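You operate a simulated robot arm through the tools that you are given. There is no shell and no other tool. Be economical: measure what you need, move in short steps, check, and stop when the job is done.

The job below is to be done with a simulated two-armed robot. You get a single attempt, and the scene is never put back.

JOB
Lift the red and yellow lid tubs on to the white tray.
Fine: hold the purple box steady as each comes out; the third tub stays in; pass the green flask to your other hand and stand it on the cork mat. Set down upright: what you pick out, green flask.

It is judged by the outcome, as a careful person would: the job done as asked, and still so three seconds after it is handed in. It fails if anything else is knocked over, pushed out of place, dropped, spilled or broken. Lids that push on must go on centred and level and be pressed home; caps that screw on are set level and turned clockwise until they are tight.

ROBOT AND FRAMES
Two 7-joint arms with two-finger parallel grippers on one trunk, on a base that drives. Base frame: it is fixed to the floor where the robot stands at the start and does not move with it; the origin is under the middle of the robot, x ahead of it, y to its left, z up; the surface under the hand at the start is at about z = 880. Units: mm, degrees, N and s.
The left shoulder is at the start at [20, 113, 1272], the right one opposite. With the tool pointing down near the work surface each hand reaches from about 200 to 600 mm from the robot's upright axis, wherever it stands, measured 20 degrees to its own side. Places, roughly: duo mat [200, -700, 900]; duo tray [300, -300, 900]; purple snack box (21x8x5 cm) [400, 0, 900]. Payload 1.57 kg a hand.
The TCP of each hand is the grasp point between the finger pads, 30 mm short of the fingertips. In the tool frame z runs along the fingers and y along their closing line. Largest opening 80 mm; finger width 17, thickness 12; the body of the gripper, 40 by 82 mm, starts 80 mm behind the TCP.
Orientation is told as [roll, pitch, yaw] about the base's x, y, z axes, in that order, counted from this pose: with the fingers straight down and closing along the base's y, the tool's x points along the base's -x, its y along +y and its z along -z.

CONTROLS
- The arms move only by the tool step_arm. It takes "left_targets", "right_targets" or both (then of equal length, played together; a hand with none holds still); each is a list of rows, each an object of numbers (a shift or turn left out is 0, a gripper value left out holds the last): "dx", "dy", "dz": the shift along the tool's x, y, z in units of 500 mm (1.0 is 500 mm); "rx", "ry", "rz": the turn, a rotation vector about the tool's x, y, z in units of 90 degrees (1.0 is 90 degrees); "jaw": the finger opening in cm, from 0 to 8. In form: [{"dx": .., "dy": .., "dz": .., "rx": .., "ry": .., "rz": .., "jaw": ..}, ...]. A call has 1 to 20 rows; each row is the pose to reach, as a shift and turn from the pose commanded when the call began, along the tool's axes at that moment. A call with a number of a shift or a turn outside -1 to 1 is refused whole. A row lasts 0.2 s, in which the tool goes at most 50 mm and 8.6 degrees; a call with a longer step from one row to the next is refused whole, and so is a gripper value outside its range. A pose out of reach is approached as far as the arm can. The call stops where the force on the tool passes 40 N (or 10 N more than at its start, if that is more) or the arm is blocked; 0.2 s more then pass. Each finger travels about 45 mm/s and halts on what it meets, pressing with about 36 N; the grip force reading is that of the motor and also rises with nothing between the fingers. The clock runs only during rows and for 0.2 s after the last one: add rows that repeat a pose to give the fingers time. It gives the time, the measured TCP pose, the force on the tool (base axes), the opening and the grip force at its end, in the units of the frame above (readings bear some noise), with the torque about the TCP (base axes, N m) and any sound that the robot's microphone picked up, and new pictures: "views" is both (left out), scene, wrist or none (wrist: the cameras of the hands that moved).
- Cameras (640 x 400 px; columns grow to the right, rows downward): "scene" is now at [93.8, -13, 1390.8]; the picture's right is [-0.16, -0.99, 0.00], its down [-0.62, 0.10, -0.77] and it looks along [0.77, -0.12, -0.63] (base axes); focal length 214 px, centre (320, 200). "left" rides on the left gripper at [72, 7, -122] in its tool frame; the picture's right is [-0.09, 1.00, 0.00], its down [-0.84, -0.08, -0.54] and it looks along [-0.54, -0.05, 0.84] (tool axes); focal length 238 px, centre (320, 200). "right" rides on the right gripper at [72, -7, -122] in its tool frame; the picture's right is [0.09, 1.00, 0.00], its down [-0.84, 0.08, -0.54] and it looks along [-0.54, 0.05, 0.84] (tool axes); focal length 238 px, centre (320, 200). There is no depth. A picture from a camera that has moved, and an enlarged one, comes with that camera's place and axes in the base frame and with its lens.
- raise_lower(by): slides the trunk up (or, below 0, down) by that many mm; the arms and the scene camera ride with it, the base frame stays. It gives what a move gives, with no picture.
- steer(legs): drives the robot by 1 to 6 legs, each [ahead, left, turn to the left] in mm, mm and degrees, along the robot's own axes; the way and the turn of a leg run together, so that a leg with both is an arc; at most 1500 mm and 180 degrees a leg. The arms and the cameras ride along, it lands a little off, and it stops where it bumps. It gives what a move gives, and a new picture of the scene camera.
- pan_tilt(pan, tilt): turns the head with the scene camera to pan (to the left, within 80 degrees either way) and tilt (down, from -29 to 69), counted from straight ahead of the robot. It gives what a move gives, and a new picture of the scene camera.
- inspect(camera, box): a new picture of the part [left, top, right, bottom] of that camera's present view, enlarged. It takes no simulated time.
- job_done(): hands the job in; it is judged then, once.

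Work in short steps. Places have to be worked out from the pictures, the camera data and where the tool is seen: move nearer, look again, correct. Check each grasp and each placing, and mend what went wrong. You have 120 turns and 260 pictures in all, those below and enlarged ones among them. Open the grippers and draw the arms clear of the work before you hand the job in, unless the task says otherwise; then end with one line.

The tools are called after "Request:" as a command line: name --argument value ..., lists and objects as JSON in quotes. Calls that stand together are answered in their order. step_arm: Moves the arms, as the interface text tells. Its arguments: {"type":"object","properties":{"left_targets":{"type":"array","items":{"type":"object","properties":{"dx":{"type":"number"},"dy":{"type":"number"},"dz":{"type":"number"},"rx":{"type":"number"},"ry":{"type":"number"},"rz":{"type":"number"},"jaw":{"type":"number"}}}},"right_targets":{"type":"array","items":{"type":"object","properties":{"dx":{"type":"number"},"dy":{"type":"number"},"dz":{"type":"number"},"rx":{"type":"number"},"ry":{"type":"number"},"rz":{"type":"number"},"jaw":{"type":"number"}}}},"views":{"type":"string","enum":["both","scene","wrist","none"]}},"required":[]} The other tools are called the same way: raise_lower (by) slides the trunk up or down; steer (legs) drives the base; pan_tilt (pan, tilt) turns the head that bears the scene camera; inspect (camera, box) takes an enlarged picture of a part of a camera's view; job_done () hands the job in.

At the start:

```text
time: 0.0
left_tcp_pos: [457.6, 70.3, 1215.3]
left_tool_rot: [0.0, 0.0, -0.1]
left_contact_force: [0.7, 0.0, 0.8]
left_moment: [0.0, 0.01, 0.0]
left_grip_width: 80.2
left_finger_force: 0.0
right_tcp_pos: [435.3, -335.7, 1205.1]
right_tool_rot: [0.0, 0.0, 0.0]
right_contact_force: [-0.6, -0.2, -0.2]
right_moment: [-0.03, -0.03, 0.01]
right_grip_width: 80.0
right_finger_force: 0.1
trunk travel left (down, up): [-325.0, 245.0]
robot x, y, heading: [-4.2, 1.3, -0.3]
head pan, tilt: [-9.0, 39.2]
```

scene: 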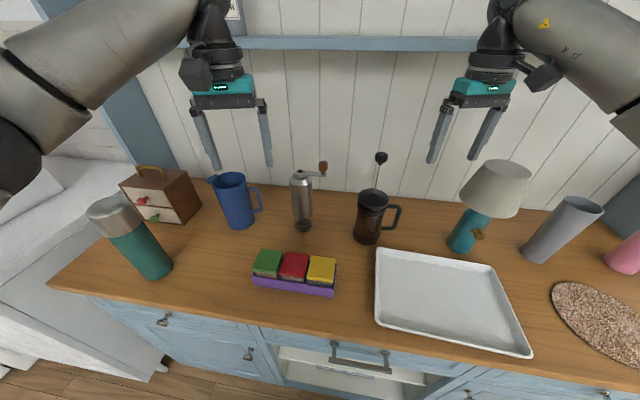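
right: 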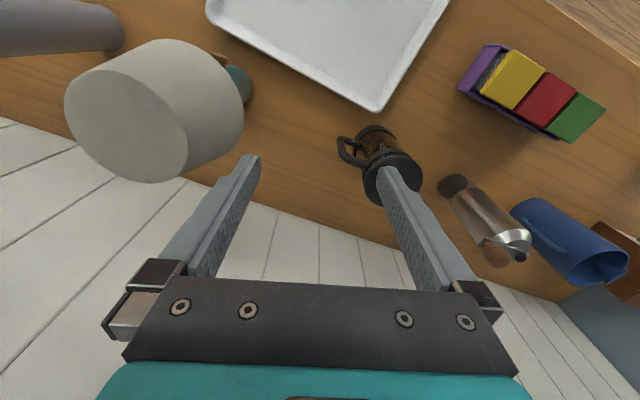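
left: 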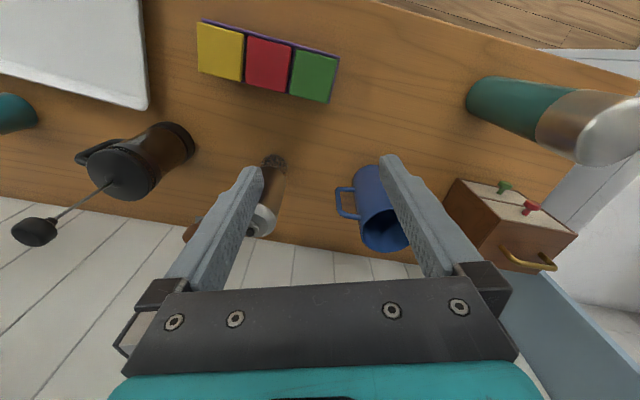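

I'll start with close looks at the purple box, the flask and the mat area.

Request:
inspect --camera "scene" --box '[230, 230, 360, 311]'

Request:
inspect --camera "left" --box '[180, 0, 360, 112]'

Request:
inspect --camera "scene" --box '[60, 160, 300, 310]'

```text
4.92 times, centred on (295, 270) of scene
camera zoom: at [93.8, -13.0, 1390.8], right [-0.16, -0.99, 0.0], down [-0.62, 0.1, -0.77], along [0.77, -0.12, -0.63], focal length 1056 px, centre (443, -147)
```

zoom: 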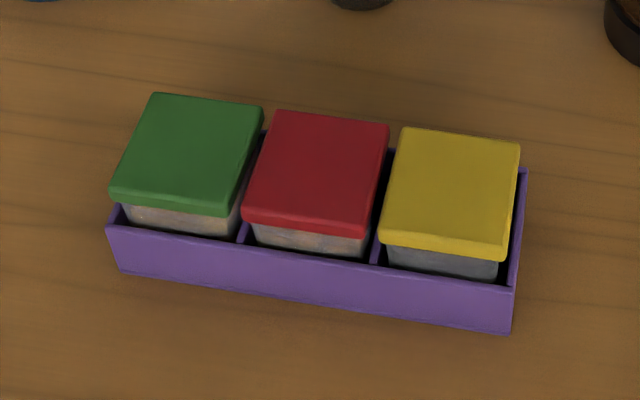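

```text
3.56 times, centred on (270, 56) of left
camera zoom: at [385.8, 77.8, 1337.5], right [0.09, 1.0, 0.0], down [0.84, -0.08, 0.54], along [0.54, -0.05, -0.84], focal length 848 px, centre (498, 712)
```

zoom: 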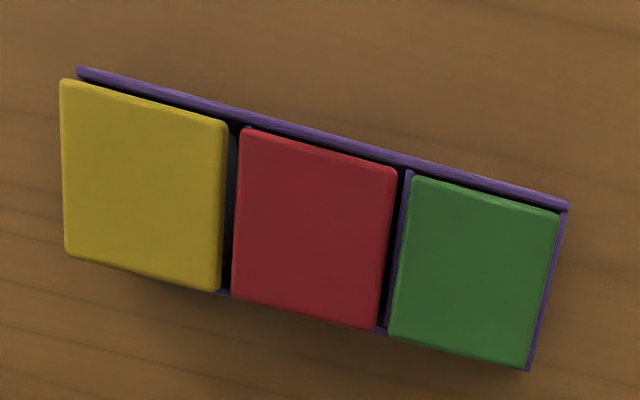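

```text
2.67 times, centred on (180, 235) of scene
camera zoom: at [93.8, -13.0, 1390.8], right [-0.16, -0.99, 0.0], down [-0.62, 0.1, -0.77], along [0.77, -0.12, -0.63], focal length 572 px, centre (693, 107)
```

zoom: 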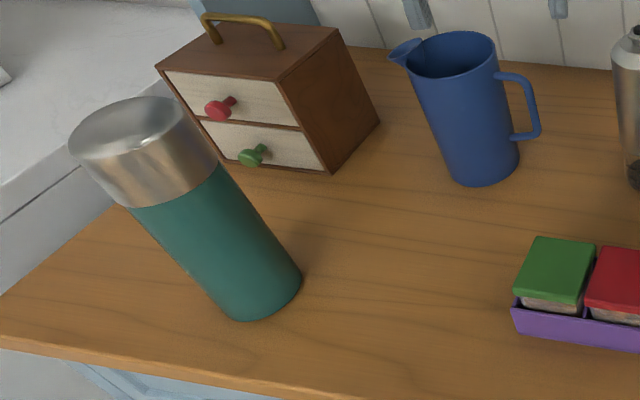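

The box is about 205×70 mm, centred near (402, 0) with its rim near z=918 and its long axis yawed about -18.5°. I'll turn both hands so the fingers close across the short side and the cameras point outward.

Request:
step_arm --left_targets '[{"rz": 0.09}, {"rz": 0.18}, {"rz": 0.27}, {"rz": 0.36}, {"rz": 0.45}, {"rz": 0.54}, {"rz": 0.63}, {"rz": 0.72}, {"rz": 0.81}, {"rz": 0.9}, {"rz": 0.99}, {"rz": 0.99}]' --right_targets '[{"rz": -0.09}, {"rz": -0.18}, {"rz": -0.27}, {"rz": -0.36}, {"rz": -0.45}, {"rz": -0.54}, {"rz": -0.63}, {"rz": -0.72}, {"rz": -0.79}, {"rz": -0.79}, {"rz": -0.79}, {"rz": -0.79}]' --views "both"

```text
time: 2.6
left_tcp_pos: [456.3, 70.1, 1215.5]
left_tool_rot: [0.0, 0.0, -89.2]
left_contact_force: [0.4, -0.3, 0.4]
left_moment: [-0.02, -0.01, 0.02]
left_grip_width: 80.1
left_finger_force: 0.1
right_tcp_pos: [290.5, -165.8, 1195.0]
right_tool_rot: [0.0, 0.0, 71.0]
right_contact_force: [0.0, 0.2, -0.5]
right_moment: [-0.02, -0.01, -0.01]
right_grip_width: 80.2
right_finger_force: 0.0
right hand out of reach, approached as far as the arm can: row 3, 4, 5, 6, 7, 8, 9, 10, 11, 12
trunk travel left (down, up): [-325.0, 245.0]
robot x, y, heading: [-1.3, -0.8, 0.1]
head pan, tilt: [-9.0, 39.2]
camera scene: at [93.6, -13.1, 1390.8], right [-0.16, -0.99, 0.0], down [-0.62, 0.1, -0.78], along [0.77, -0.12, -0.63], focal length 214 px, centre (320, 200)
camera right: at [273.4, -236.6, 1316.0], right [-0.97, 0.24, 0.0], down [0.2, 0.82, 0.54], along [0.13, 0.53, -0.84], focal length 238 px, centre (320, 200)
camera left: at [463.4, 143.2, 1337.8], right [1.0, -0.08, 0.0], down [-0.07, -0.84, 0.54], along [-0.04, -0.54, -0.84], focal length 238 px, centre (320, 200)
```

scene: 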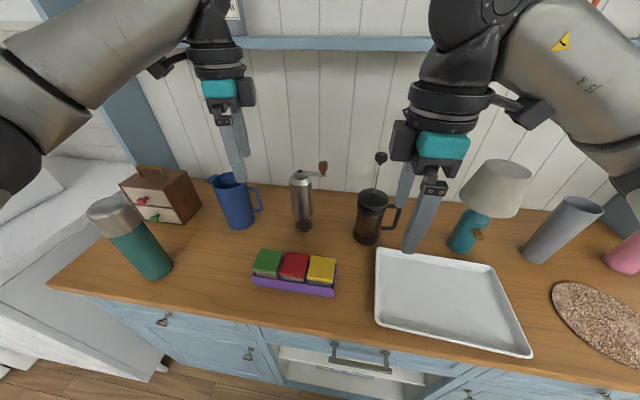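
right: 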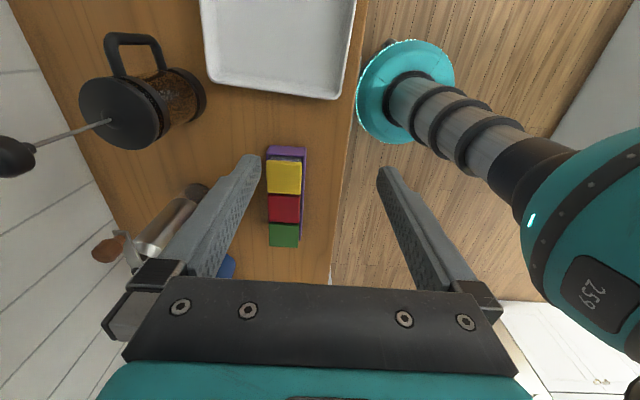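
left: 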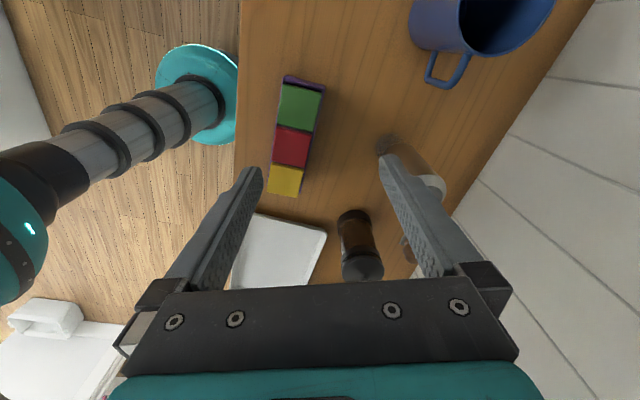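

The left hand turned cleanly; the right was pulled in by reach at this height. I'll lower the left to a hover over the green end with its final yaw and look.

Request:
step_arm --left_targets '[{"dy": -0.015, "dz": 0.08, "rz": 0.05}, {"dy": -0.03, "dz": 0.16, "rz": 0.11}, {"dy": -0.045, "dz": 0.24, "rz": 0.16}, {"dx": 0.003, "dy": -0.058, "dz": 0.31, "rz": 0.215}, {"dx": 0.003, "dy": -0.058, "dz": 0.35, "rz": 0.215}, {"dx": 0.003, "dy": -0.058, "dz": 0.35, "rz": 0.215}]' --views "both"

```text
time: 4.0
left_tcp_pos: [426.8, 71.9, 1038.9]
left_tool_rot: [0.0, 0.0, -108.5]
left_contact_force: [-0.9, 0.3, 0.4]
left_moment: [0.01, 0.02, 0.03]
left_grip_width: 80.1
left_finger_force: 0.0
right_tcp_pos: [291.7, -166.0, 1194.6]
right_tool_rot: [0.0, 0.1, 71.0]
right_contact_force: [0.3, -0.7, 0.4]
right_moment: [0.01, -0.01, -0.02]
right_grip_width: 79.9
right_finger_force: 0.0
trunk travel left (down, up): [-325.0, 245.0]
robot x, y, heading: [0.3, -2.9, -0.1]
head pan, tilt: [-9.0, 39.2]
camera scene: at [93.8, -13.1, 1390.8], right [-0.16, -0.99, 0.0], down [-0.62, 0.1, -0.78], along [0.77, -0.12, -0.63], focal length 214 px, centre (320, 200)
camera left: at [456.5, 138.0, 1162.6], right [0.92, -0.4, 0.0], down [-0.34, -0.77, 0.54], along [-0.22, -0.5, -0.84], focal length 238 px, centre (320, 200)
```

scene: 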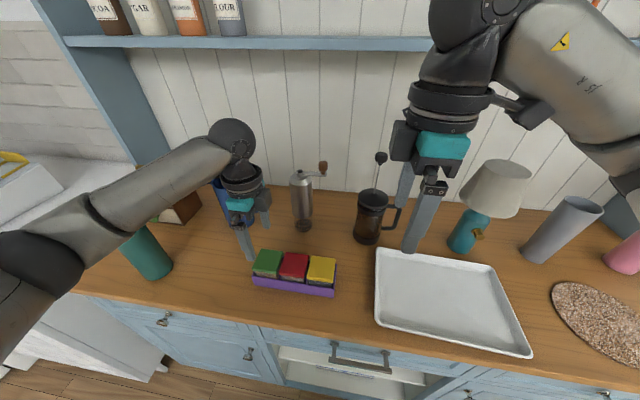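
left: 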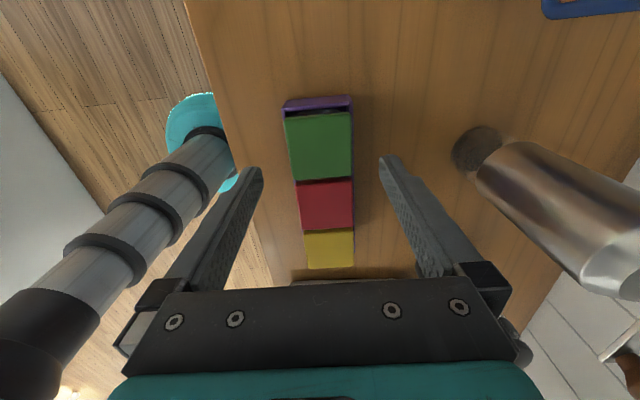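

The left hand is well centred and aligned over the green end. I'll lean it 15° outward, shift outward a little and come down to just above the lid, checking there.

Request:
step_arm --left_targets '[{"dx": 0.015, "dz": 0.04, "ry": -0.06}, {"dx": 0.03, "dz": 0.08, "ry": -0.12}, {"dx": 0.036, "dz": 0.12, "ry": -0.167}, {"dx": 0.036, "dz": 0.14, "ry": -0.167}, {"dx": 0.036, "dz": 0.14, "ry": -0.167}]' --views "wrist"

```text
time: 5.2
left_tcp_pos: [433.1, 87.7, 969.4]
left_tool_rot: [-0.1, -15.1, -108.4]
left_contact_force: [0.2, 0.0, -0.7]
left_moment: [0.02, -0.03, 0.01]
left_grip_width: 79.9
left_finger_force: 0.1
right_tcp_pos: [291.5, -165.8, 1194.4]
right_tool_rot: [-0.2, 0.1, 71.1]
right_contact_force: [0.6, 0.3, 0.3]
right_moment: [-0.02, 0.0, 0.01]
right_grip_width: 79.9
right_finger_force: 0.2
trunk travel left (down, up): [-325.0, 245.0]
robot x, y, heading: [-2.2, 1.8, 0.0]
head pan, tilt: [-9.0, 39.2]
camera left: at [472.8, 183.3, 1069.2], right [0.92, -0.4, 0.02], down [-0.28, -0.61, 0.74], along [-0.28, -0.69, -0.67], focal length 238 px, centre (320, 200)
```

left: 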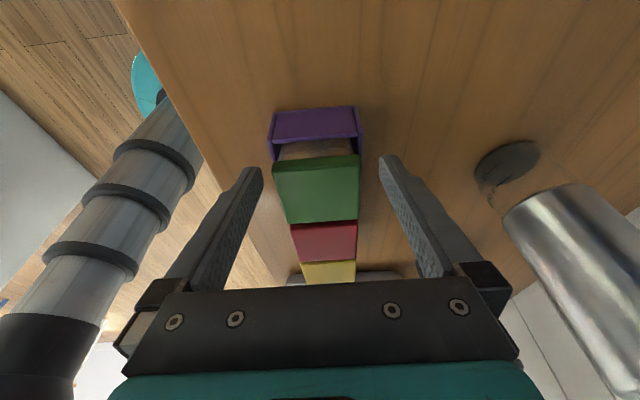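

Centred to about 2 mm. Descending along the fingers to straddle the box, then closing gently.

Request:
step_arm --left_targets '[{"dy": -0.004, "dz": 0.03}, {"dy": -0.004, "dz": 0.06}, {"dy": -0.004, "dz": 0.092}, {"dy": -0.004, "dz": 0.092}]' --views "both"

```text
time: 6.2
left_tcp_pos: [428.3, 77.0, 927.2]
left_tool_rot: [-0.1, -15.0, -108.3]
left_contact_force: [0.4, 0.9, 0.8]
left_moment: [0.01, -0.02, -0.02]
left_grip_width: 80.2
left_finger_force: 0.1
right_tcp_pos: [291.2, -165.7, 1193.2]
right_tool_rot: [0.0, 0.0, 71.0]
right_contact_force: [-0.7, 0.4, 0.1]
right_moment: [-0.02, 0.0, 0.03]
right_grip_width: 79.9
right_finger_force: 0.2
trunk travel left (down, up): [-325.0, 245.0]
robot x, y, heading: [2.8, 1.5, -0.4]
head pan, tilt: [-9.0, 39.2]
camera scene: at [93.8, -13.0, 1390.8], right [-0.16, -0.99, 0.0], down [-0.62, 0.1, -0.77], along [0.77, -0.12, -0.63], focal length 214 px, centre (320, 200)
camera left: at [467.0, 170.8, 1025.9], right [0.92, -0.4, 0.02], down [-0.28, -0.61, 0.74], along [-0.28, -0.69, -0.67], focal length 238 px, centre (320, 200)
```

scene: 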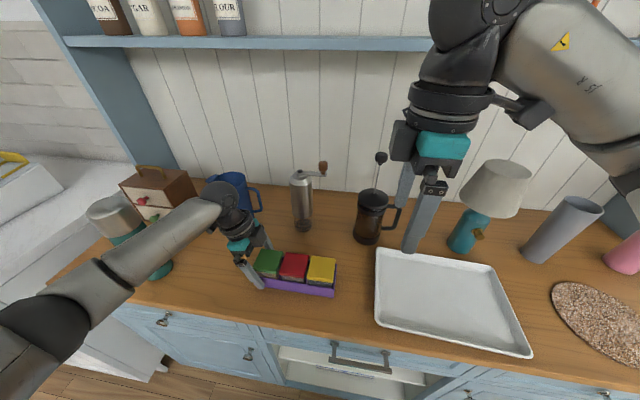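
left: 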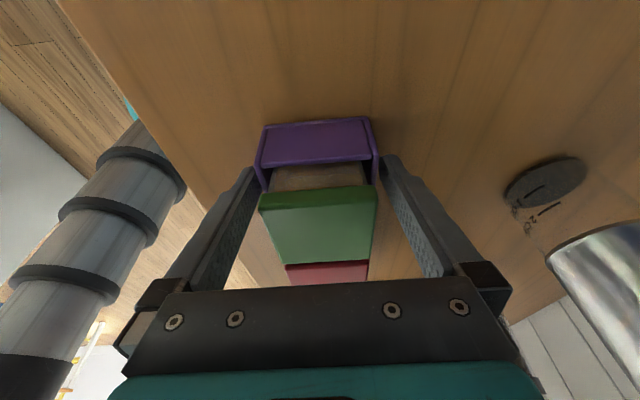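

The fingers straddle the box freely. I'll go 6 mm lower and close on the box walls.

Request:
step_arm --left_targets '[{"dz": 0.012}, {"dz": 0.012, "jaw": 7.2}, {"dz": 0.012, "jaw": 6.8}, {"dz": 0.012, "jaw": 6.4}, {"dz": 0.012, "jaw": 6.0}, {"dz": 0.012, "jaw": 6.0}]' --views "wrist"

Request:
inspect --camera "scene" --box '[230, 230, 360, 311]'

```text
time: 7.6
left_tcp_pos: [426.6, 74.5, 919.9]
left_tool_rot: [0.0, -15.2, -108.5]
left_contact_force: [0.1, -0.5, -0.9]
left_moment: [-0.15, 0.03, 0.0]
left_grip_width: 69.4
left_finger_force: 36.2
right_tcp_pos: [291.4, -165.5, 1192.5]
right_tool_rot: [-0.1, 0.1, 70.9]
right_contact_force: [0.1, -0.3, 0.3]
right_moment: [-0.03, -0.03, 0.01]
right_grip_width: 80.2
right_finger_force: 0.1
trunk travel left (down, up): [-325.0, 245.0]
robot x, y, heading: [-1.2, 3.6, -0.1]
head pan, tilt: [-9.0, 39.2]
camera left: at [466.1, 169.9, 1019.6], right [0.92, -0.4, 0.02], down [-0.28, -0.61, 0.74], along [-0.28, -0.69, -0.67], focal length 238 px, centre (320, 200)
```

left: 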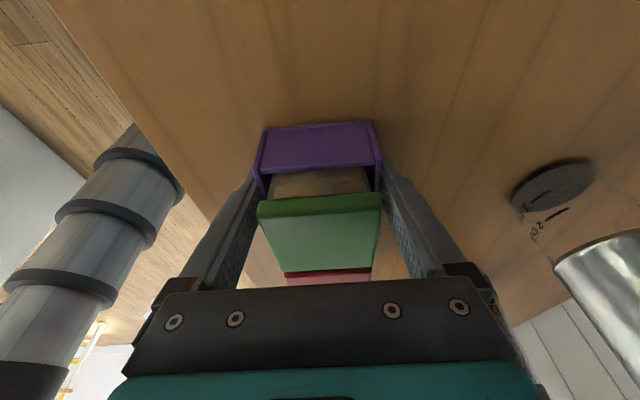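

```text
4.92 times, centred on (295, 270) of scene
camera zoom: at [93.8, -13.1, 1390.8], right [-0.16, -0.99, 0.0], down [-0.62, 0.1, -0.77], along [0.77, -0.12, -0.63], focal length 1056 px, centre (443, -147)
```

zoom: 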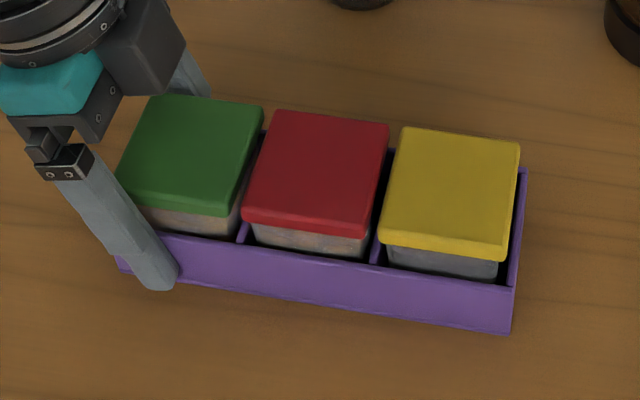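

Box held at 69.4 mm with no shift. Now a small test move down of the right hand, to see which pose its commands are counted from.

Request:
step_arm --right_targets '[{"dz": 0.05}, {"dz": 0.1}, {"dz": 0.1}]' --views "none"

```text
time: 8.4
left_tcp_pos: [427.6, 75.3, 919.3]
left_tool_rot: [0.0, -15.1, -108.4]
left_contact_force: [-0.6, -0.7, 0.8]
left_moment: [-0.17, 0.05, -0.04]
left_grip_width: 69.4
left_finger_force: 36.5
right_tcp_pos: [287.8, -167.4, 1144.1]
right_tool_rot: [0.0, 0.0, 70.8]
right_contact_force: [0.3, -0.4, -0.4]
right_moment: [0.0, 0.01, -0.03]
right_grip_width: 79.7
right_finger_force: 0.0
trunk travel left (down, up): [-325.0, 245.0]
robot x, y, heading: [-2.2, -2.3, 0.3]
head pan, tilt: [-9.0, 39.2]
```

Commands count from the actual pose. Moving the right hand to hover over the yellow tub.

Request:
step_arm --right_targets '[{"dx": -0.05, "dy": -0.023, "dz": 0.04}, {"dx": -0.1, "dy": -0.046, "dz": 0.08}, {"dx": -0.15, "dy": -0.07, "dz": 0.12}, {"dx": -0.2, "dy": -0.093, "dz": 0.17}, {"dx": -0.26, "dy": -0.116, "dz": 0.208}, {"dx": -0.26, "dy": -0.116, "dz": 0.208}]' --views "both"

```text
time: 9.8
left_tcp_pos: [427.3, 76.6, 919.9]
left_tool_rot: [-0.1, -15.0, -108.4]
left_contact_force: [-0.3, 0.2, 1.9]
left_moment: [0.05, 0.03, 0.06]
left_grip_width: 69.2
left_finger_force: 36.1
right_tcp_pos: [334.5, -113.7, 1064.0]
right_tool_rot: [-0.9, 1.4, 69.8]
right_contact_force: [0.1, -0.1, -0.3]
right_moment: [0.01, 0.03, 0.01]
right_grip_width: 80.1
right_finger_force: 0.1
right hand out of reach, approached as far as the arm can: row 1, 2, 3, 4, 5, 6
trunk travel left (down, up): [-325.0, 245.0]
robot x, y, heading: [0.3, -0.6, 0.2]
head pan, tilt: [-9.0, 39.2]
camera scene: at [93.7, -12.9, 1390.8], right [-0.16, -0.99, 0.0], down [-0.62, 0.1, -0.78], along [0.77, -0.12, -0.63], focal length 214 px, centre (320, 200)
camera right: at [315.0, -181.0, 1187.0], right [-0.97, 0.26, -0.01], down [0.21, 0.83, 0.52], along [0.15, 0.5, -0.85], focal length 238 px, centre (320, 200)
```

scene: 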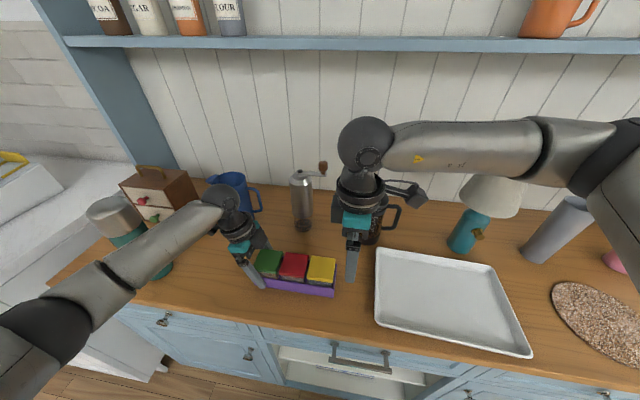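
right: 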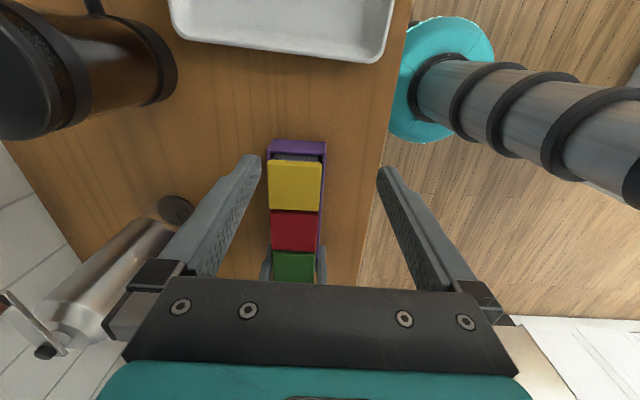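

The right arm is in an awkward elbow configuration for this yaw. The left took the mirror pose fine by turning close in, so I'll unwind the right to yaw 0 higher up, then approach the way the left did.

Request:
step_arm --right_targets '[{"dz": -0.04, "rz": 0.08}, {"dz": -0.08, "rz": 0.16}, {"dz": -0.12, "rz": 0.24}, {"dx": 0.005, "dy": -0.03, "dz": -0.16, "rz": 0.32}, {"dx": 0.01, "dy": -0.06, "dz": -0.2, "rz": 0.4}, {"dx": 0.015, "dy": -0.09, "dz": -0.232, "rz": 0.48}, {"dx": 0.02, "dy": -0.12, "dz": -0.232, "rz": 0.56}, {"dx": 0.023, "dy": -0.147, "dz": -0.232, "rz": 0.64}, {"dx": 0.023, "dy": -0.147, "dz": -0.232, "rz": 0.72}, {"dx": 0.023, "dy": -0.147, "dz": -0.232, "rz": 0.775}, {"dx": 0.023, "dy": -0.147, "dz": -0.232, "rz": 0.775}]' --views "scene"

```text
time: 12.2
left_tcp_pos: [427.8, 75.4, 920.0]
left_tool_rot: [0.0, -15.0, -108.5]
left_contact_force: [0.9, 0.6, 1.3]
left_moment: [0.05, 0.01, -0.04]
left_grip_width: 69.5
left_finger_force: 35.5
right_tcp_pos: [400.8, -152.3, 1182.5]
right_tool_rot: [-0.1, 0.0, 1.2]
right_contact_force: [0.3, -0.1, 0.2]
right_moment: [-0.01, 0.0, 0.01]
right_grip_width: 80.2
right_finger_force: 0.1
trunk travel left (down, up): [-325.0, 245.0]
robot x, y, heading: [-0.2, 1.8, 0.0]
head pan, tilt: [-9.0, 39.2]
camera scene: at [93.8, -13.0, 1390.8], right [-0.16, -0.99, 0.0], down [-0.62, 0.1, -0.78], along [0.77, -0.12, -0.63], focal length 214 px, centre (320, 200)
```

scene: 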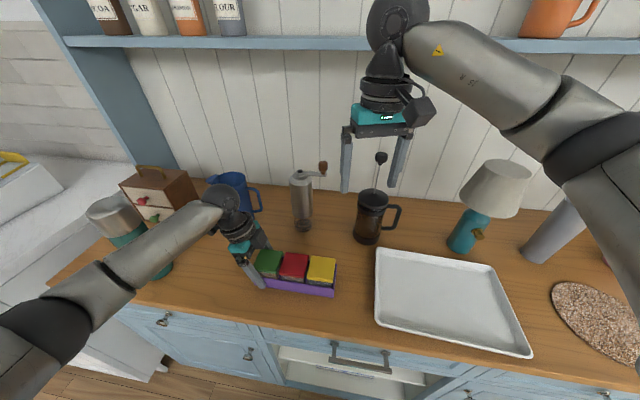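

Arm unwound. Moving in beside the left hand at height and turning there.

Request:
step_arm --right_targets '[{"dx": -0.02, "dy": 0.06}, {"dx": -0.03, "dy": 0.12}, {"dx": -0.04, "dy": 0.15}, {"dx": -0.04, "dy": 0.15, "rz": -0.09}, {"dx": -0.04, "dy": 0.15, "rz": -0.18}, {"dx": -0.04, "dy": 0.15, "rz": -0.27}, {"dx": -0.04, "dy": 0.15, "rz": -0.36}, {"dx": -0.04, "dy": 0.15, "rz": -0.45}, {"dx": -0.04, "dy": 0.15, "rz": -0.54}, {"dx": -0.04, "dy": 0.15, "rz": -0.63}, {"dx": -0.04, "dy": 0.15, "rz": -0.71}, {"dx": -0.04, "dy": 0.15, "rz": -0.78}, {"dx": -0.04, "dy": 0.15, "rz": -0.78}]' --views "scene"

```text
time: 15.0
left_tcp_pos: [427.3, 74.6, 920.0]
left_tool_rot: [0.1, -14.9, -108.4]
left_contact_force: [-1.3, -0.9, -0.1]
left_moment: [-0.05, 0.01, 0.0]
left_grip_width: 69.6
left_finger_force: 36.1
right_tcp_pos: [419.3, -77.4, 1181.5]
right_tool_rot: [0.0, 0.0, 58.0]
right_contact_force: [0.6, -0.2, -0.9]
right_moment: [0.02, -0.01, -0.03]
right_grip_width: 80.3
right_finger_force: 0.0
right hand out of reach, approached as far as the arm can: row 11, 12, 13
trunk travel left (down, up): [-325.0, 245.0]
robot x, y, heading: [-1.1, 1.1, -0.2]
head pan, tilt: [-9.0, 39.2]
camera scene: at [93.7, -13.1, 1390.8], right [-0.16, -0.99, 0.0], down [-0.62, 0.1, -0.78], along [0.77, -0.12, -0.63], focal length 214 px, centre (320, 200)
```

scene: 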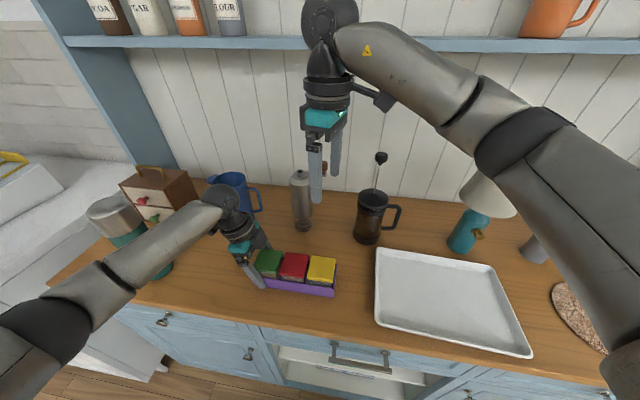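

It reached 58°; going lower should free the rest. I'll descend over the yellow tub and then finish the turn.

Request:
step_arm --right_targets '[{"dx": 0.002, "dy": 0.01, "dz": 0.07}, {"dx": 0.005, "dy": 0.03, "dz": 0.14}, {"dx": 0.01, "dy": 0.053, "dz": 0.2}, {"dx": 0.01, "dy": 0.053, "dz": 0.26}, {"dx": 0.01, "dy": 0.053, "dz": 0.28, "rz": -0.07}, {"dx": 0.01, "dy": 0.053, "dz": 0.28, "rz": -0.145}, {"dx": 0.01, "dy": 0.053, "dz": 0.28, "rz": -0.145}]' --views "both"

```text
time: 16.6
left_tcp_pos: [426.5, 75.9, 919.4]
left_tool_rot: [0.0, -15.0, -108.4]
left_contact_force: [-0.3, 1.2, -0.3]
left_moment: [-0.01, 0.03, 0.01]
left_grip_width: 69.4
left_finger_force: 36.2
right_tcp_pos: [393.3, -66.8, 1047.4]
right_tool_rot: [0.0, 0.1, 61.0]
right_contact_force: [-0.9, 0.2, 1.3]
right_moment: [-0.01, 0.02, 0.01]
right_grip_width: 79.8
right_finger_force: 0.1
right hand out of reach, approached as far as the arm can: row 5, 6, 7
trunk travel left (down, up): [-325.0, 245.0]
robot x, y, heading: [-0.1, -0.2, -0.2]
head pan, tilt: [-9.0, 39.2]
camera scene: at [93.7, -13.0, 1390.8], right [-0.16, -0.99, 0.0], down [-0.62, 0.1, -0.78], along [0.77, -0.12, -0.63], focal length 214 px, centre (320, 200)
camera right: at [363.9, -133.9, 1168.8], right [-0.92, 0.4, 0.0], down [0.34, 0.77, 0.54], along [0.22, 0.5, -0.84], focal length 238 px, centre (320, 200)
```

scene: 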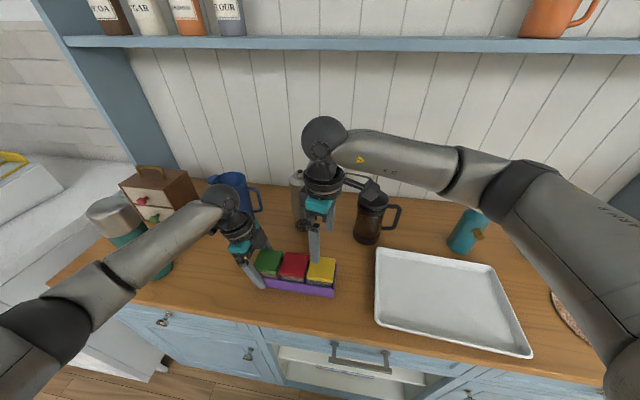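
right: 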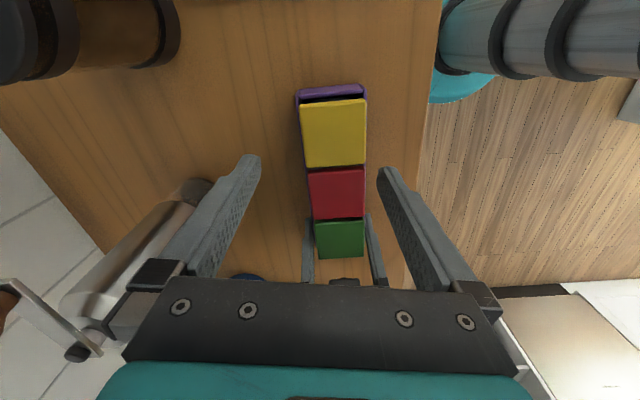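

Yaw 61° reached; I need about 71. The yellow lid centre reads (383, -61). I'll go lower, centre, add a slight outward lean and try the remaining turn.

Request:
step_arm --right_targets '[{"dy": 0.012, "dz": 0.05, "ry": -0.05}, {"dy": 0.0236, "dz": 0.1, "ry": -0.11}, {"dy": 0.0236, "dz": 0.1, "ry": -0.11, "rz": -0.06}, {"dy": 0.0236, "dz": 0.1, "ry": -0.11, "rz": -0.12}, {"dy": 0.0236, "dz": 0.1, "ry": -0.11, "rz": -0.12}]' --views "none"

```text
time: 17.8
left_tcp_pos: [425.8, 74.6, 920.1]
left_tool_rot: [0.0, -15.0, -108.3]
left_contact_force: [0.2, -0.5, -0.5]
left_moment: [0.13, -0.02, -0.01]
left_grip_width: 69.5
left_finger_force: 36.4
right_tcp_pos: [384.8, -61.6, 996.2]
right_tool_rot: [-0.5, -9.9, 66.5]
right_contact_force: [0.3, -0.7, 0.2]
right_moment: [0.01, 0.01, 0.03]
right_grip_width: 79.9
right_finger_force: 0.1
right hand out of reach, approached as far as the arm can: row 4, 5
trunk travel left (down, up): [-325.0, 245.0]
robot x, y, heading: [-3.0, 1.2, 0.0]
head pan, tilt: [-9.0, 39.2]
```

Lean and lower height help (66.5° now). More of the same.

Request:
step_arm --right_targets '[{"dz": 0.02, "ry": -0.06}, {"dz": 0.035, "ry": -0.11}, {"dz": 0.035, "ry": -0.11, "rz": -0.06}, {"dz": 0.035, "ry": -0.11, "rz": -0.06}]' --views "both"

```text
time: 18.8
left_tcp_pos: [426.6, 75.4, 920.1]
left_tool_rot: [0.0, -15.1, -108.4]
left_contact_force: [0.7, -1.2, -0.5]
left_moment: [0.22, -0.05, -0.01]
left_grip_width: 69.5
left_finger_force: 36.2
right_tcp_pos: [381.2, -49.8, 977.0]
right_tool_rot: [-0.2, -20.3, 69.2]
right_contact_force: [0.2, 0.4, -0.6]
right_moment: [0.02, -0.02, 0.03]
right_grip_width: 80.1
right_finger_force: 0.1
right hand out of reach, approached as far as the arm can: row 3, 4
trunk travel left (down, up): [-325.0, 245.0]
robot x, y, heading: [0.7, -1.5, -0.0]
head pan, tilt: [-9.0, 39.2]
camera scene: at [93.8, -13.0, 1390.8], right [-0.16, -0.99, 0.0], down [-0.62, 0.1, -0.78], along [0.77, -0.12, -0.63], focal length 214 px, centre (320, 200)
camera right: at [347.0, -155.0, 1067.0], right [-0.96, 0.27, -0.03], down [0.14, 0.59, 0.8], along [0.24, 0.76, -0.6], focal length 238 px, centre (320, 200)
```

scene: 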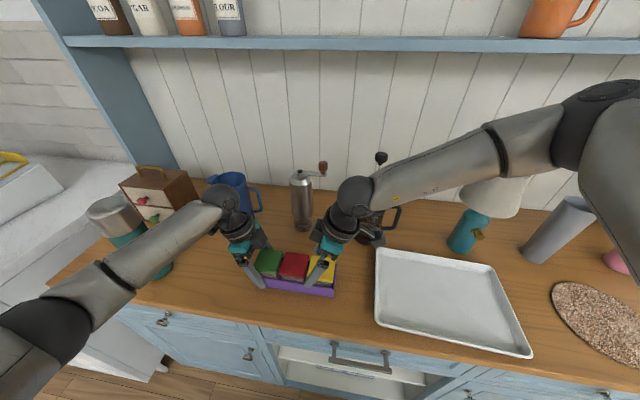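
right: 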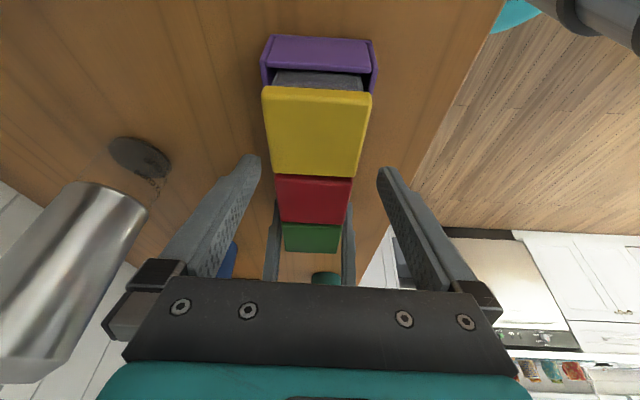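

Yaw 69°, lean 20°, only ~2° off. Lids sit about z 937–947. Centring over yellow and lowering so the tips are just above the rim.

Request:
step_arm --right_targets '[{"dx": 0.025, "dy": -0.007, "dz": 0.0}, {"dx": 0.049, "dy": -0.007, "dz": 0.015, "rz": -0.025}, {"dx": 0.049, "dy": -0.007, "dz": 0.033, "rz": -0.025}, {"dx": 0.049, "dy": -0.007, "dz": 0.033, "rz": -0.025}]' --views "wrist"

Request:
inspect --camera "scene" --box '[230, 220, 390, 320]'

```text
time: 19.8
left_tcp_pos: [427.7, 75.4, 921.1]
left_tool_rot: [0.0, -15.0, -108.3]
left_contact_force: [-0.6, 1.2, 1.0]
left_moment: [-0.08, 0.07, -0.09]
left_grip_width: 69.4
left_finger_force: 35.9
right_tcp_pos: [376.5, -66.9, 954.4]
right_tool_rot: [-1.0, -20.1, 71.6]
right_contact_force: [-0.1, 0.4, -0.1]
right_moment: [0.03, 0.0, 0.02]
right_grip_width: 79.8
right_finger_force: 0.1
right hand out of reach, approached as far as the arm can: row 2
trunk travel left (down, up): [-325.0, 245.0]
robot x, y, heading: [-3.8, -1.7, -0.3]
head pan, tilt: [-9.0, 39.2]
camera right: at [345.7, -172.9, 1044.0], right [-0.97, 0.24, -0.05], down [0.11, 0.6, 0.8], along [0.22, 0.77, -0.6], focal length 238 px, centre (320, 200)
```

right: 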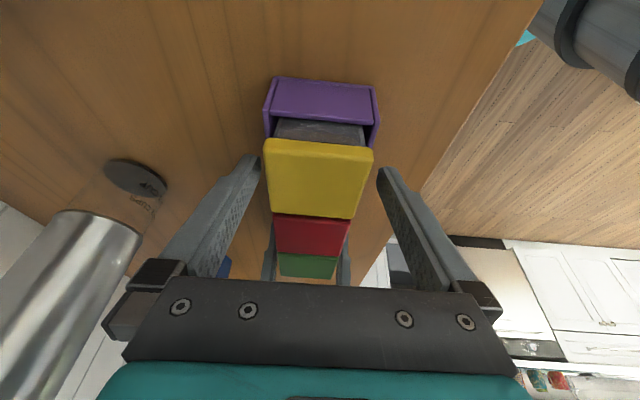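

```text
4.00 times, centred on (310, 270) of scene
camera zoom: at [93.8, -12.9, 1390.8], right [-0.16, -0.99, 0.0], down [-0.62, 0.1, -0.78], along [0.77, -0.12, -0.63], focal length 858 px, centre (360, -80)
```

zoom: 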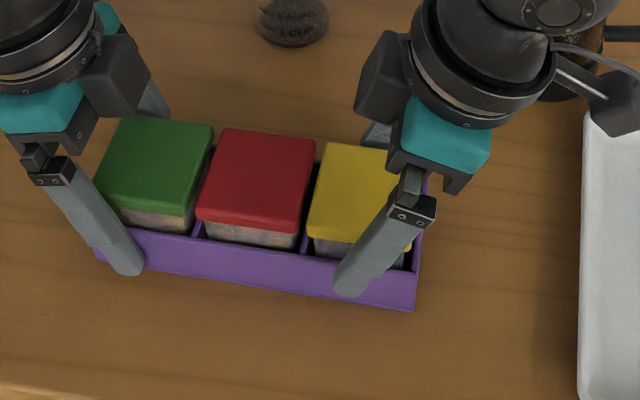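

Aligned and centred on the yellow lid, tips just above the rim. Closing.

Request:
step_arm --right_targets '[{"jaw": 7.2}, {"jaw": 6.6}, {"jaw": 6.0}, {"jaw": 5.4}, {"jaw": 5.0}, {"jaw": 5.0}]' --views "wrist"

Request:
inspect --camera "scene" --box '[230, 220, 390, 320]'

```text
time: 21.2
left_tcp_pos: [427.6, 76.0, 919.9]
left_tool_rot: [0.0, -15.0, -108.5]
left_contact_force: [-0.7, 1.4, 1.6]
left_moment: [0.06, -0.05, -0.23]
left_grip_width: 69.3
left_finger_force: 36.3
right_tcp_pos: [376.3, -66.7, 952.4]
right_tool_rot: [-1.0, -20.1, 71.6]
right_contact_force: [2.4, -1.5, 0.5]
right_moment: [0.0, -0.07, 0.04]
right_grip_width: 60.0
right_finger_force: 36.2
trunk travel left (down, up): [-325.0, 245.0]
robot x, y, heading: [4.1, -0.5, -0.0]
head pan, tilt: [-9.0, 39.2]
camera right: at [345.8, -172.9, 1044.0], right [-0.97, 0.24, -0.05], down [0.11, 0.6, 0.8], along [0.22, 0.77, -0.6], focal length 238 px, centre (320, 200)
```

right: 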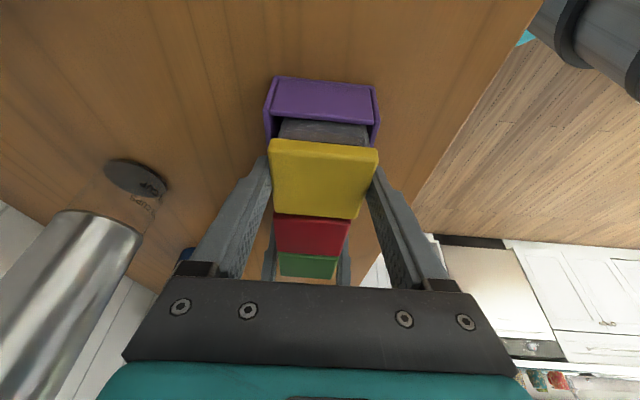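

```text
4.00 times, centred on (310, 270) of scene
camera zoom: at [93.8, -12.9, 1390.8], right [-0.16, -0.99, 0.0], down [-0.62, 0.1, -0.77], along [0.77, -0.12, -0.63], focal length 858 px, centre (360, -80)
```

zoom: 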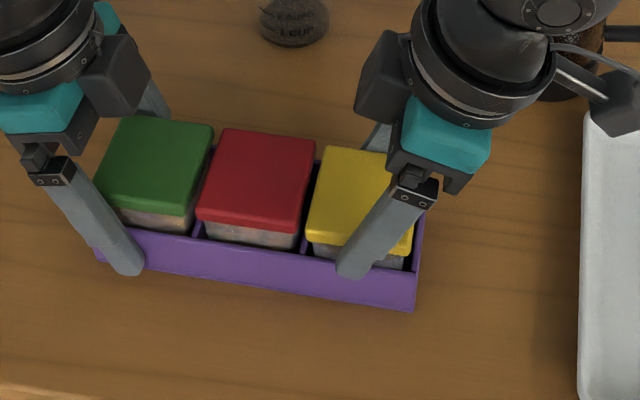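

Yellow lid gripped at 60 mm. Lifting straight up slowly 50 mm, watching that the lid and tub come together.

Request:
step_arm --right_targets '[{"dx": -0.007, "dz": -0.019}, {"dx": -0.014, "dz": -0.038}, {"dx": -0.0205, "dz": -0.056}, {"dx": -0.027, "dz": -0.075}, {"dx": -0.034, "dz": -0.094}, {"dx": -0.034, "dz": -0.094}]' --views "both"

```text
time: 22.6
left_tcp_pos: [427.4, 75.6, 919.3]
left_tool_rot: [0.1, -15.2, -108.3]
left_contact_force: [-0.1, 0.6, 0.1]
left_moment: [0.04, 0.18, 0.13]
left_grip_width: 69.5
left_finger_force: 36.1
right_tcp_pos: [364.5, -67.4, 996.1]
right_tool_rot: [-1.5, -20.3, 71.6]
right_contact_force: [-0.2, 0.4, -1.2]
right_moment: [-0.01, -0.03, -0.01]
right_grip_width: 59.9
right_finger_force: 36.1
right hand out of reach, approached as far as the arm can: row 3, 4, 5, 6
trunk travel left (down, up): [-325.0, 245.0]
robot x, y, heading: [-1.4, 0.3, -0.0]
head pan, tilt: [-9.0, 39.2]
camera scene: at [93.8, -13.0, 1390.8], right [-0.16, -0.99, 0.0], down [-0.62, 0.1, -0.77], along [0.77, -0.12, -0.63], focal length 214 px, centre (320, 200)
camera right: at [332.9, -173.4, 1085.3], right [-0.97, 0.24, -0.06], down [0.1, 0.6, 0.8], along [0.23, 0.76, -0.6], focal length 238 px, centre (320, 200)
```

scene: 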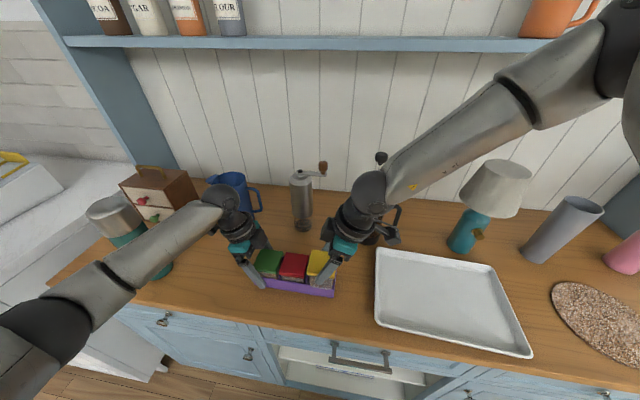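
right: 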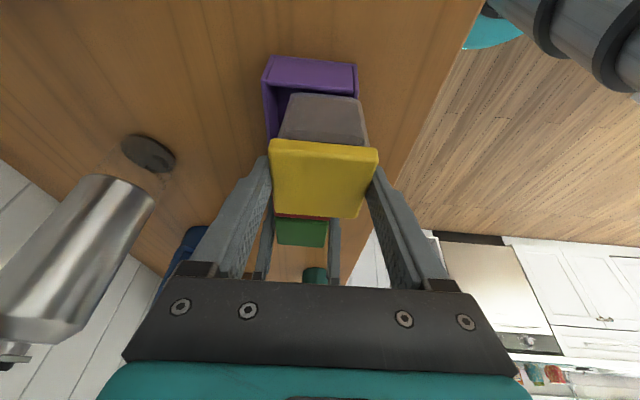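

The yellow tub came out whole and the box stayed. Lifting further while letting the yaw relax.

Request:
step_arm --right_targets '[{"dz": -0.025, "dy": 0.006}, {"dz": -0.05, "dy": 0.014, "rz": 0.04}, {"dx": 0.003, "dz": -0.0755, "dy": 0.022, "rz": 0.08}, {"dx": 0.003, "dz": -0.0755, "dy": 0.022, "rz": 0.08}]' --views "scene"

```text
time: 23.6
left_tcp_pos: [427.6, 76.4, 920.6]
left_tool_rot: [0.0, -14.9, -108.4]
left_contact_force: [0.6, 0.0, 1.2]
left_moment: [-0.02, 0.15, -0.04]
left_grip_width: 69.6
left_finger_force: 35.6
right_tcp_pos: [349.4, -79.4, 1029.3]
right_tool_rot: [1.7, -20.1, 63.9]
right_contact_force: [0.1, -0.9, -1.2]
right_moment: [0.01, 0.02, 0.01]
right_grip_width: 59.3
right_finger_force: 35.2
right hand out of reach, approached as far as the arm can: row 1
trunk travel left (down, up): [-325.0, 245.0]
robot x, y, heading: [1.2, -0.8, 0.1]
head pan, tilt: [-9.0, 39.2]
camera scene: at [93.8, -13.1, 1390.8], right [-0.16, -0.99, 0.0], down [-0.62, 0.1, -0.78], along [0.77, -0.12, -0.63], focal length 214 px, centre (320, 200)
```

scene: 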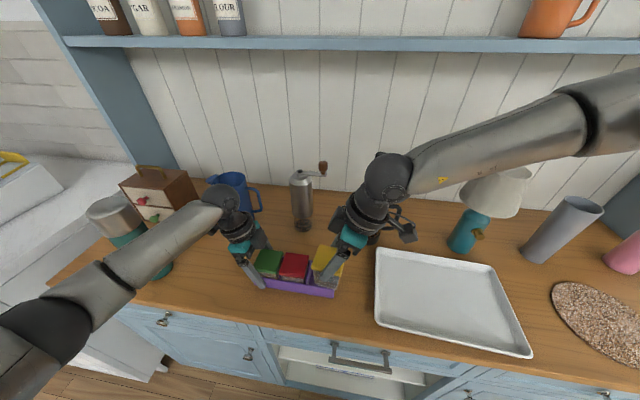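

Now carrying toward the tray (tray centre ≈ (306, -335), same yaw as the box), half way first, correcting the 2.7° roll drift.

Request:
step_arm --right_targets '[{"dx": 0.07, "dy": -0.02, "dz": -0.0255, "rx": 0.015}, {"dx": 0.14, "dy": -0.04, "dz": -0.051, "rx": 0.03}, {"dx": 0.21, "dy": -0.06, "dz": -0.0765, "rx": 0.03}, {"dx": 0.28, "dy": -0.08, "dz": -0.102, "rx": 0.03}, {"dx": 0.28, "dy": -0.08, "dz": -0.102, "rx": 0.03}]' --views "scene"

```text
time: 24.8
left_tcp_pos: [427.3, 76.5, 920.2]
left_tool_rot: [0.1, -14.9, -108.4]
left_contact_force: [0.5, -0.2, 0.0]
left_moment: [-0.06, 0.17, 0.11]
left_grip_width: 69.4
left_finger_force: 35.9
right_tcp_pos: [306.9, -154.9, 1014.4]
right_tool_rot: [-1.2, -20.0, 63.7]
right_contact_force: [-0.2, 0.2, -0.3]
right_moment: [-0.02, 0.01, 0.02]
right_grip_width: 59.9
right_finger_force: 35.8
right hand out of reach, approached as far as the arm can: row 2, 3, 4, 5
trunk travel left (down, up): [-325.0, 245.0]
robot x, y, heading: [-0.3, -0.9, 0.2]
head pan, tilt: [-9.0, 39.2]
camera scene: at [93.8, -13.0, 1390.8], right [-0.16, -0.99, 0.0], down [-0.62, 0.1, -0.77], along [0.77, -0.12, -0.63], focal length 214 px, centre (320, 200)
```

scene: 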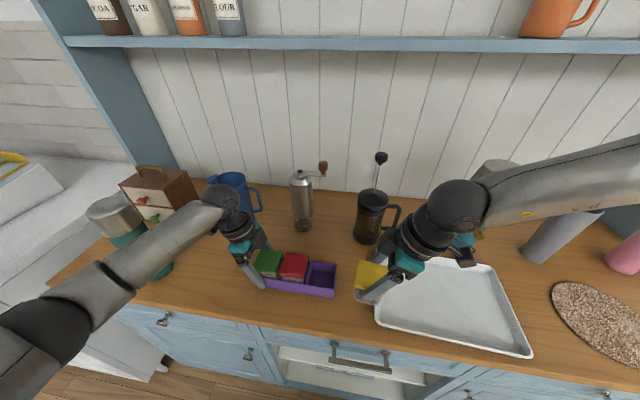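

Near a reach limit at this yaw; the forearm stays on the near side of the lamp. I'll turn the hand about the vertical (keeping the tub level) while continuing to the tray.

Request:
step_arm --right_targets '[{"dx": 0.0, "dz": -0.02, "rx": 0.028, "rz": 0.078}, {"dx": 0.02, "dy": -0.01, "dz": -0.035, "rx": 0.057, "rz": 0.157}, {"dx": 0.05, "dy": -0.02, "dz": -0.05, "rx": 0.085, "rz": 0.235}, {"dx": 0.08, "dy": -0.035, "dz": -0.065, "rx": 0.114, "rz": 0.313}, {"dx": 0.12, "dy": -0.054, "dz": -0.078, "rx": 0.142, "rz": 0.39}, {"dx": 0.12, "dy": -0.054, "dz": -0.078, "rx": 0.171, "rz": 0.47}, {"dx": 0.12, "dy": -0.054, "dz": -0.078, "rx": 0.171, "rz": 0.47}]' --views "scene"

```text
time: 26.4
left_tcp_pos: [427.7, 75.5, 919.3]
left_tool_rot: [0.1, -15.1, -108.4]
left_contact_force: [-1.1, -0.3, -0.4]
left_moment: [0.1, 0.1, -0.02]
left_grip_width: 69.4
left_finger_force: 36.3
right_tcp_pos: [302.0, -233.0, 1027.2]
right_tool_rot: [-0.5, -20.7, 18.7]
right_contact_force: [-0.2, 0.4, -1.1]
right_moment: [-0.01, 0.03, -0.03]
right_grip_width: 59.8
right_finger_force: 36.7
right hand out of reach, approached as far as the arm can: row 6, 7
trunk travel left (down, up): [-325.0, 245.0]
robot x, y, heading: [-2.4, 5.0, -0.0]
head pan, tilt: [-9.0, 39.2]
camera scene: at [93.8, -13.1, 1390.8], right [-0.16, -0.99, 0.0], down [-0.62, 0.1, -0.77], along [0.77, -0.12, -0.63], focal length 214 px, centre (320, 200)
```

scene: 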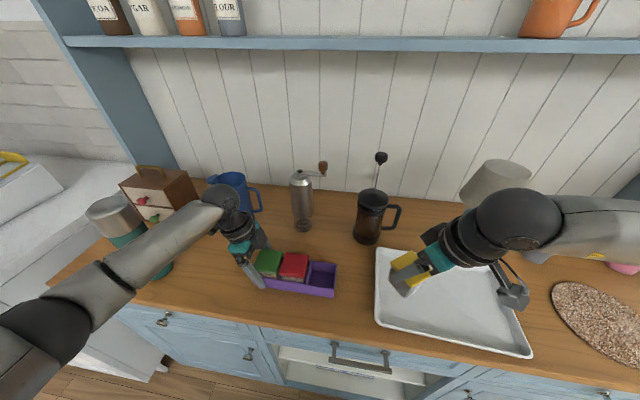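

Over the tray's left part. Continuing to the yellow spot near (298, -360).

Request:
step_arm --right_targets '[{"dx": 0.02, "dy": -0.06, "dz": -0.002}, {"dx": 0.04, "dy": -0.12, "dz": -0.004}, {"dx": 0.06, "dy": -0.18, "dz": -0.006}, {"dx": 0.082, "dy": -0.237, "dz": -0.009}, {"dx": 0.082, "dy": -0.237, "dz": -0.009}]' --views "both"

```text
time: 27.6
left_tcp_pos: [427.0, 75.1, 919.6]
left_tool_rot: [-0.1, -14.9, -108.4]
left_contact_force: [-0.3, -0.3, 0.7]
left_moment: [0.03, 0.08, 0.05]
left_grip_width: 69.5
left_finger_force: 35.8
right_tcp_pos: [301.2, -358.3, 1018.4]
right_tool_rot: [-0.6, -20.8, 18.9]
right_contact_force: [-0.3, 1.0, -1.2]
right_moment: [0.03, -0.01, 0.0]
right_grip_width: 59.8
right_finger_force: 35.7
trunk travel left (down, up): [-325.0, 245.0]
robot x, y, heading: [-1.9, -2.2, -0.1]
head pan, tilt: [-9.0, 39.2]
camera scene: at [93.9, -13.1, 1390.8], right [-0.16, -0.99, 0.0], down [-0.62, 0.1, -0.77], along [0.77, -0.12, -0.63], focal length 214 px, centre (320, 200)
camera right: at [198.0, -398.8, 1107.6], right [-0.4, 0.92, -0.04], down [0.53, 0.27, 0.8], along [0.75, 0.3, -0.59], focal length 238 px, centre (320, 200)
```

scene: 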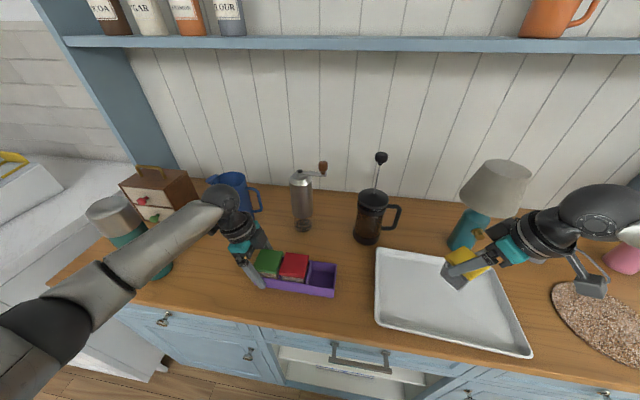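
right: 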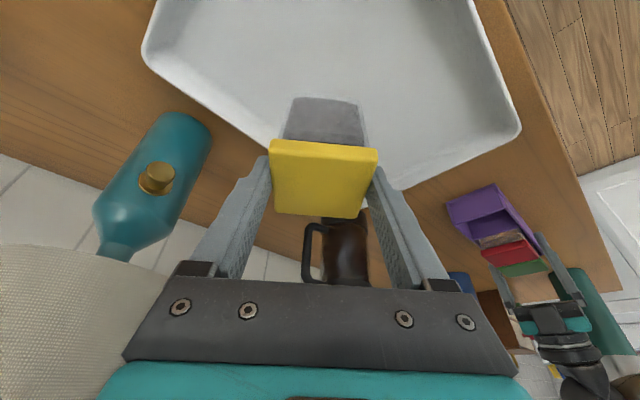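

Held well and over the tray interior. Lowering to just above the tray floor near (279, -373).

Request:
step_arm --right_targets '[{"dx": 0.025, "dy": -0.005, "dz": 0.025}, {"dx": 0.05, "dy": -0.01, "dz": 0.05}, {"dx": 0.07, "dy": -0.014, "dz": 0.075}, {"dx": 0.089, "dy": -0.014, "dz": 0.095}, {"dx": 0.089, "dy": -0.014, "dz": 0.095}]' --views "both"

```text
time: 28.8
left_tcp_pos: [426.5, 75.8, 920.9]
left_tool_rot: [0.0, -15.0, -108.4]
left_contact_force: [-0.3, 0.1, -0.7]
left_moment: [0.07, 0.09, -0.08]
left_grip_width: 69.4
left_finger_force: 36.3
right_tcp_pos: [282.9, -373.8, 959.1]
right_tool_rot: [-0.7, -20.7, 18.8]
right_contact_force: [-0.2, -0.8, -0.5]
right_moment: [0.05, 0.0, 0.02]
right_grip_width: 59.5
right_finger_force: 35.1
trunk travel left (down, up): [-325.0, 245.0]
robot x, y, heading: [1.5, 2.2, 0.2]
head pan, tilt: [-9.0, 39.2]
camera scene: at [93.9, -13.1, 1390.8], right [-0.16, -0.99, 0.0], down [-0.62, 0.1, -0.77], along [0.77, -0.12, -0.63], focal length 214 px, centre (320, 200)
camera right: at [178.6, -414.5, 1047.1], right [-0.4, 0.92, -0.04], down [0.53, 0.27, 0.8], along [0.75, 0.3, -0.59], focal length 238 px, centre (320, 200)
```

scene: 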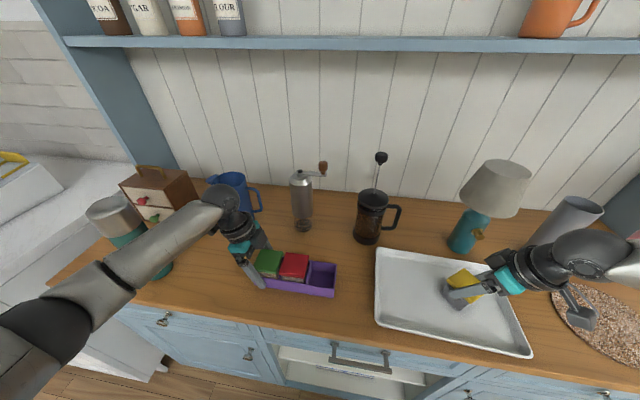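
right: 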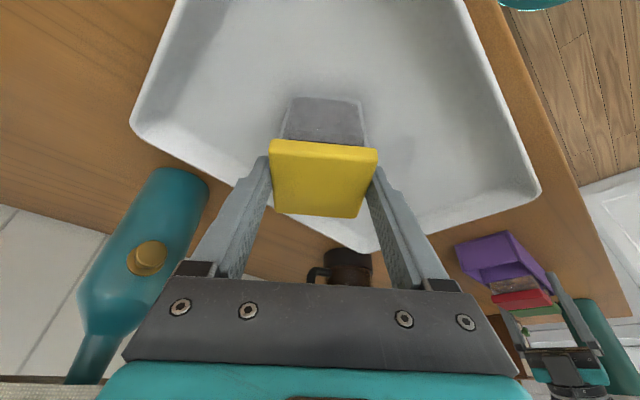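

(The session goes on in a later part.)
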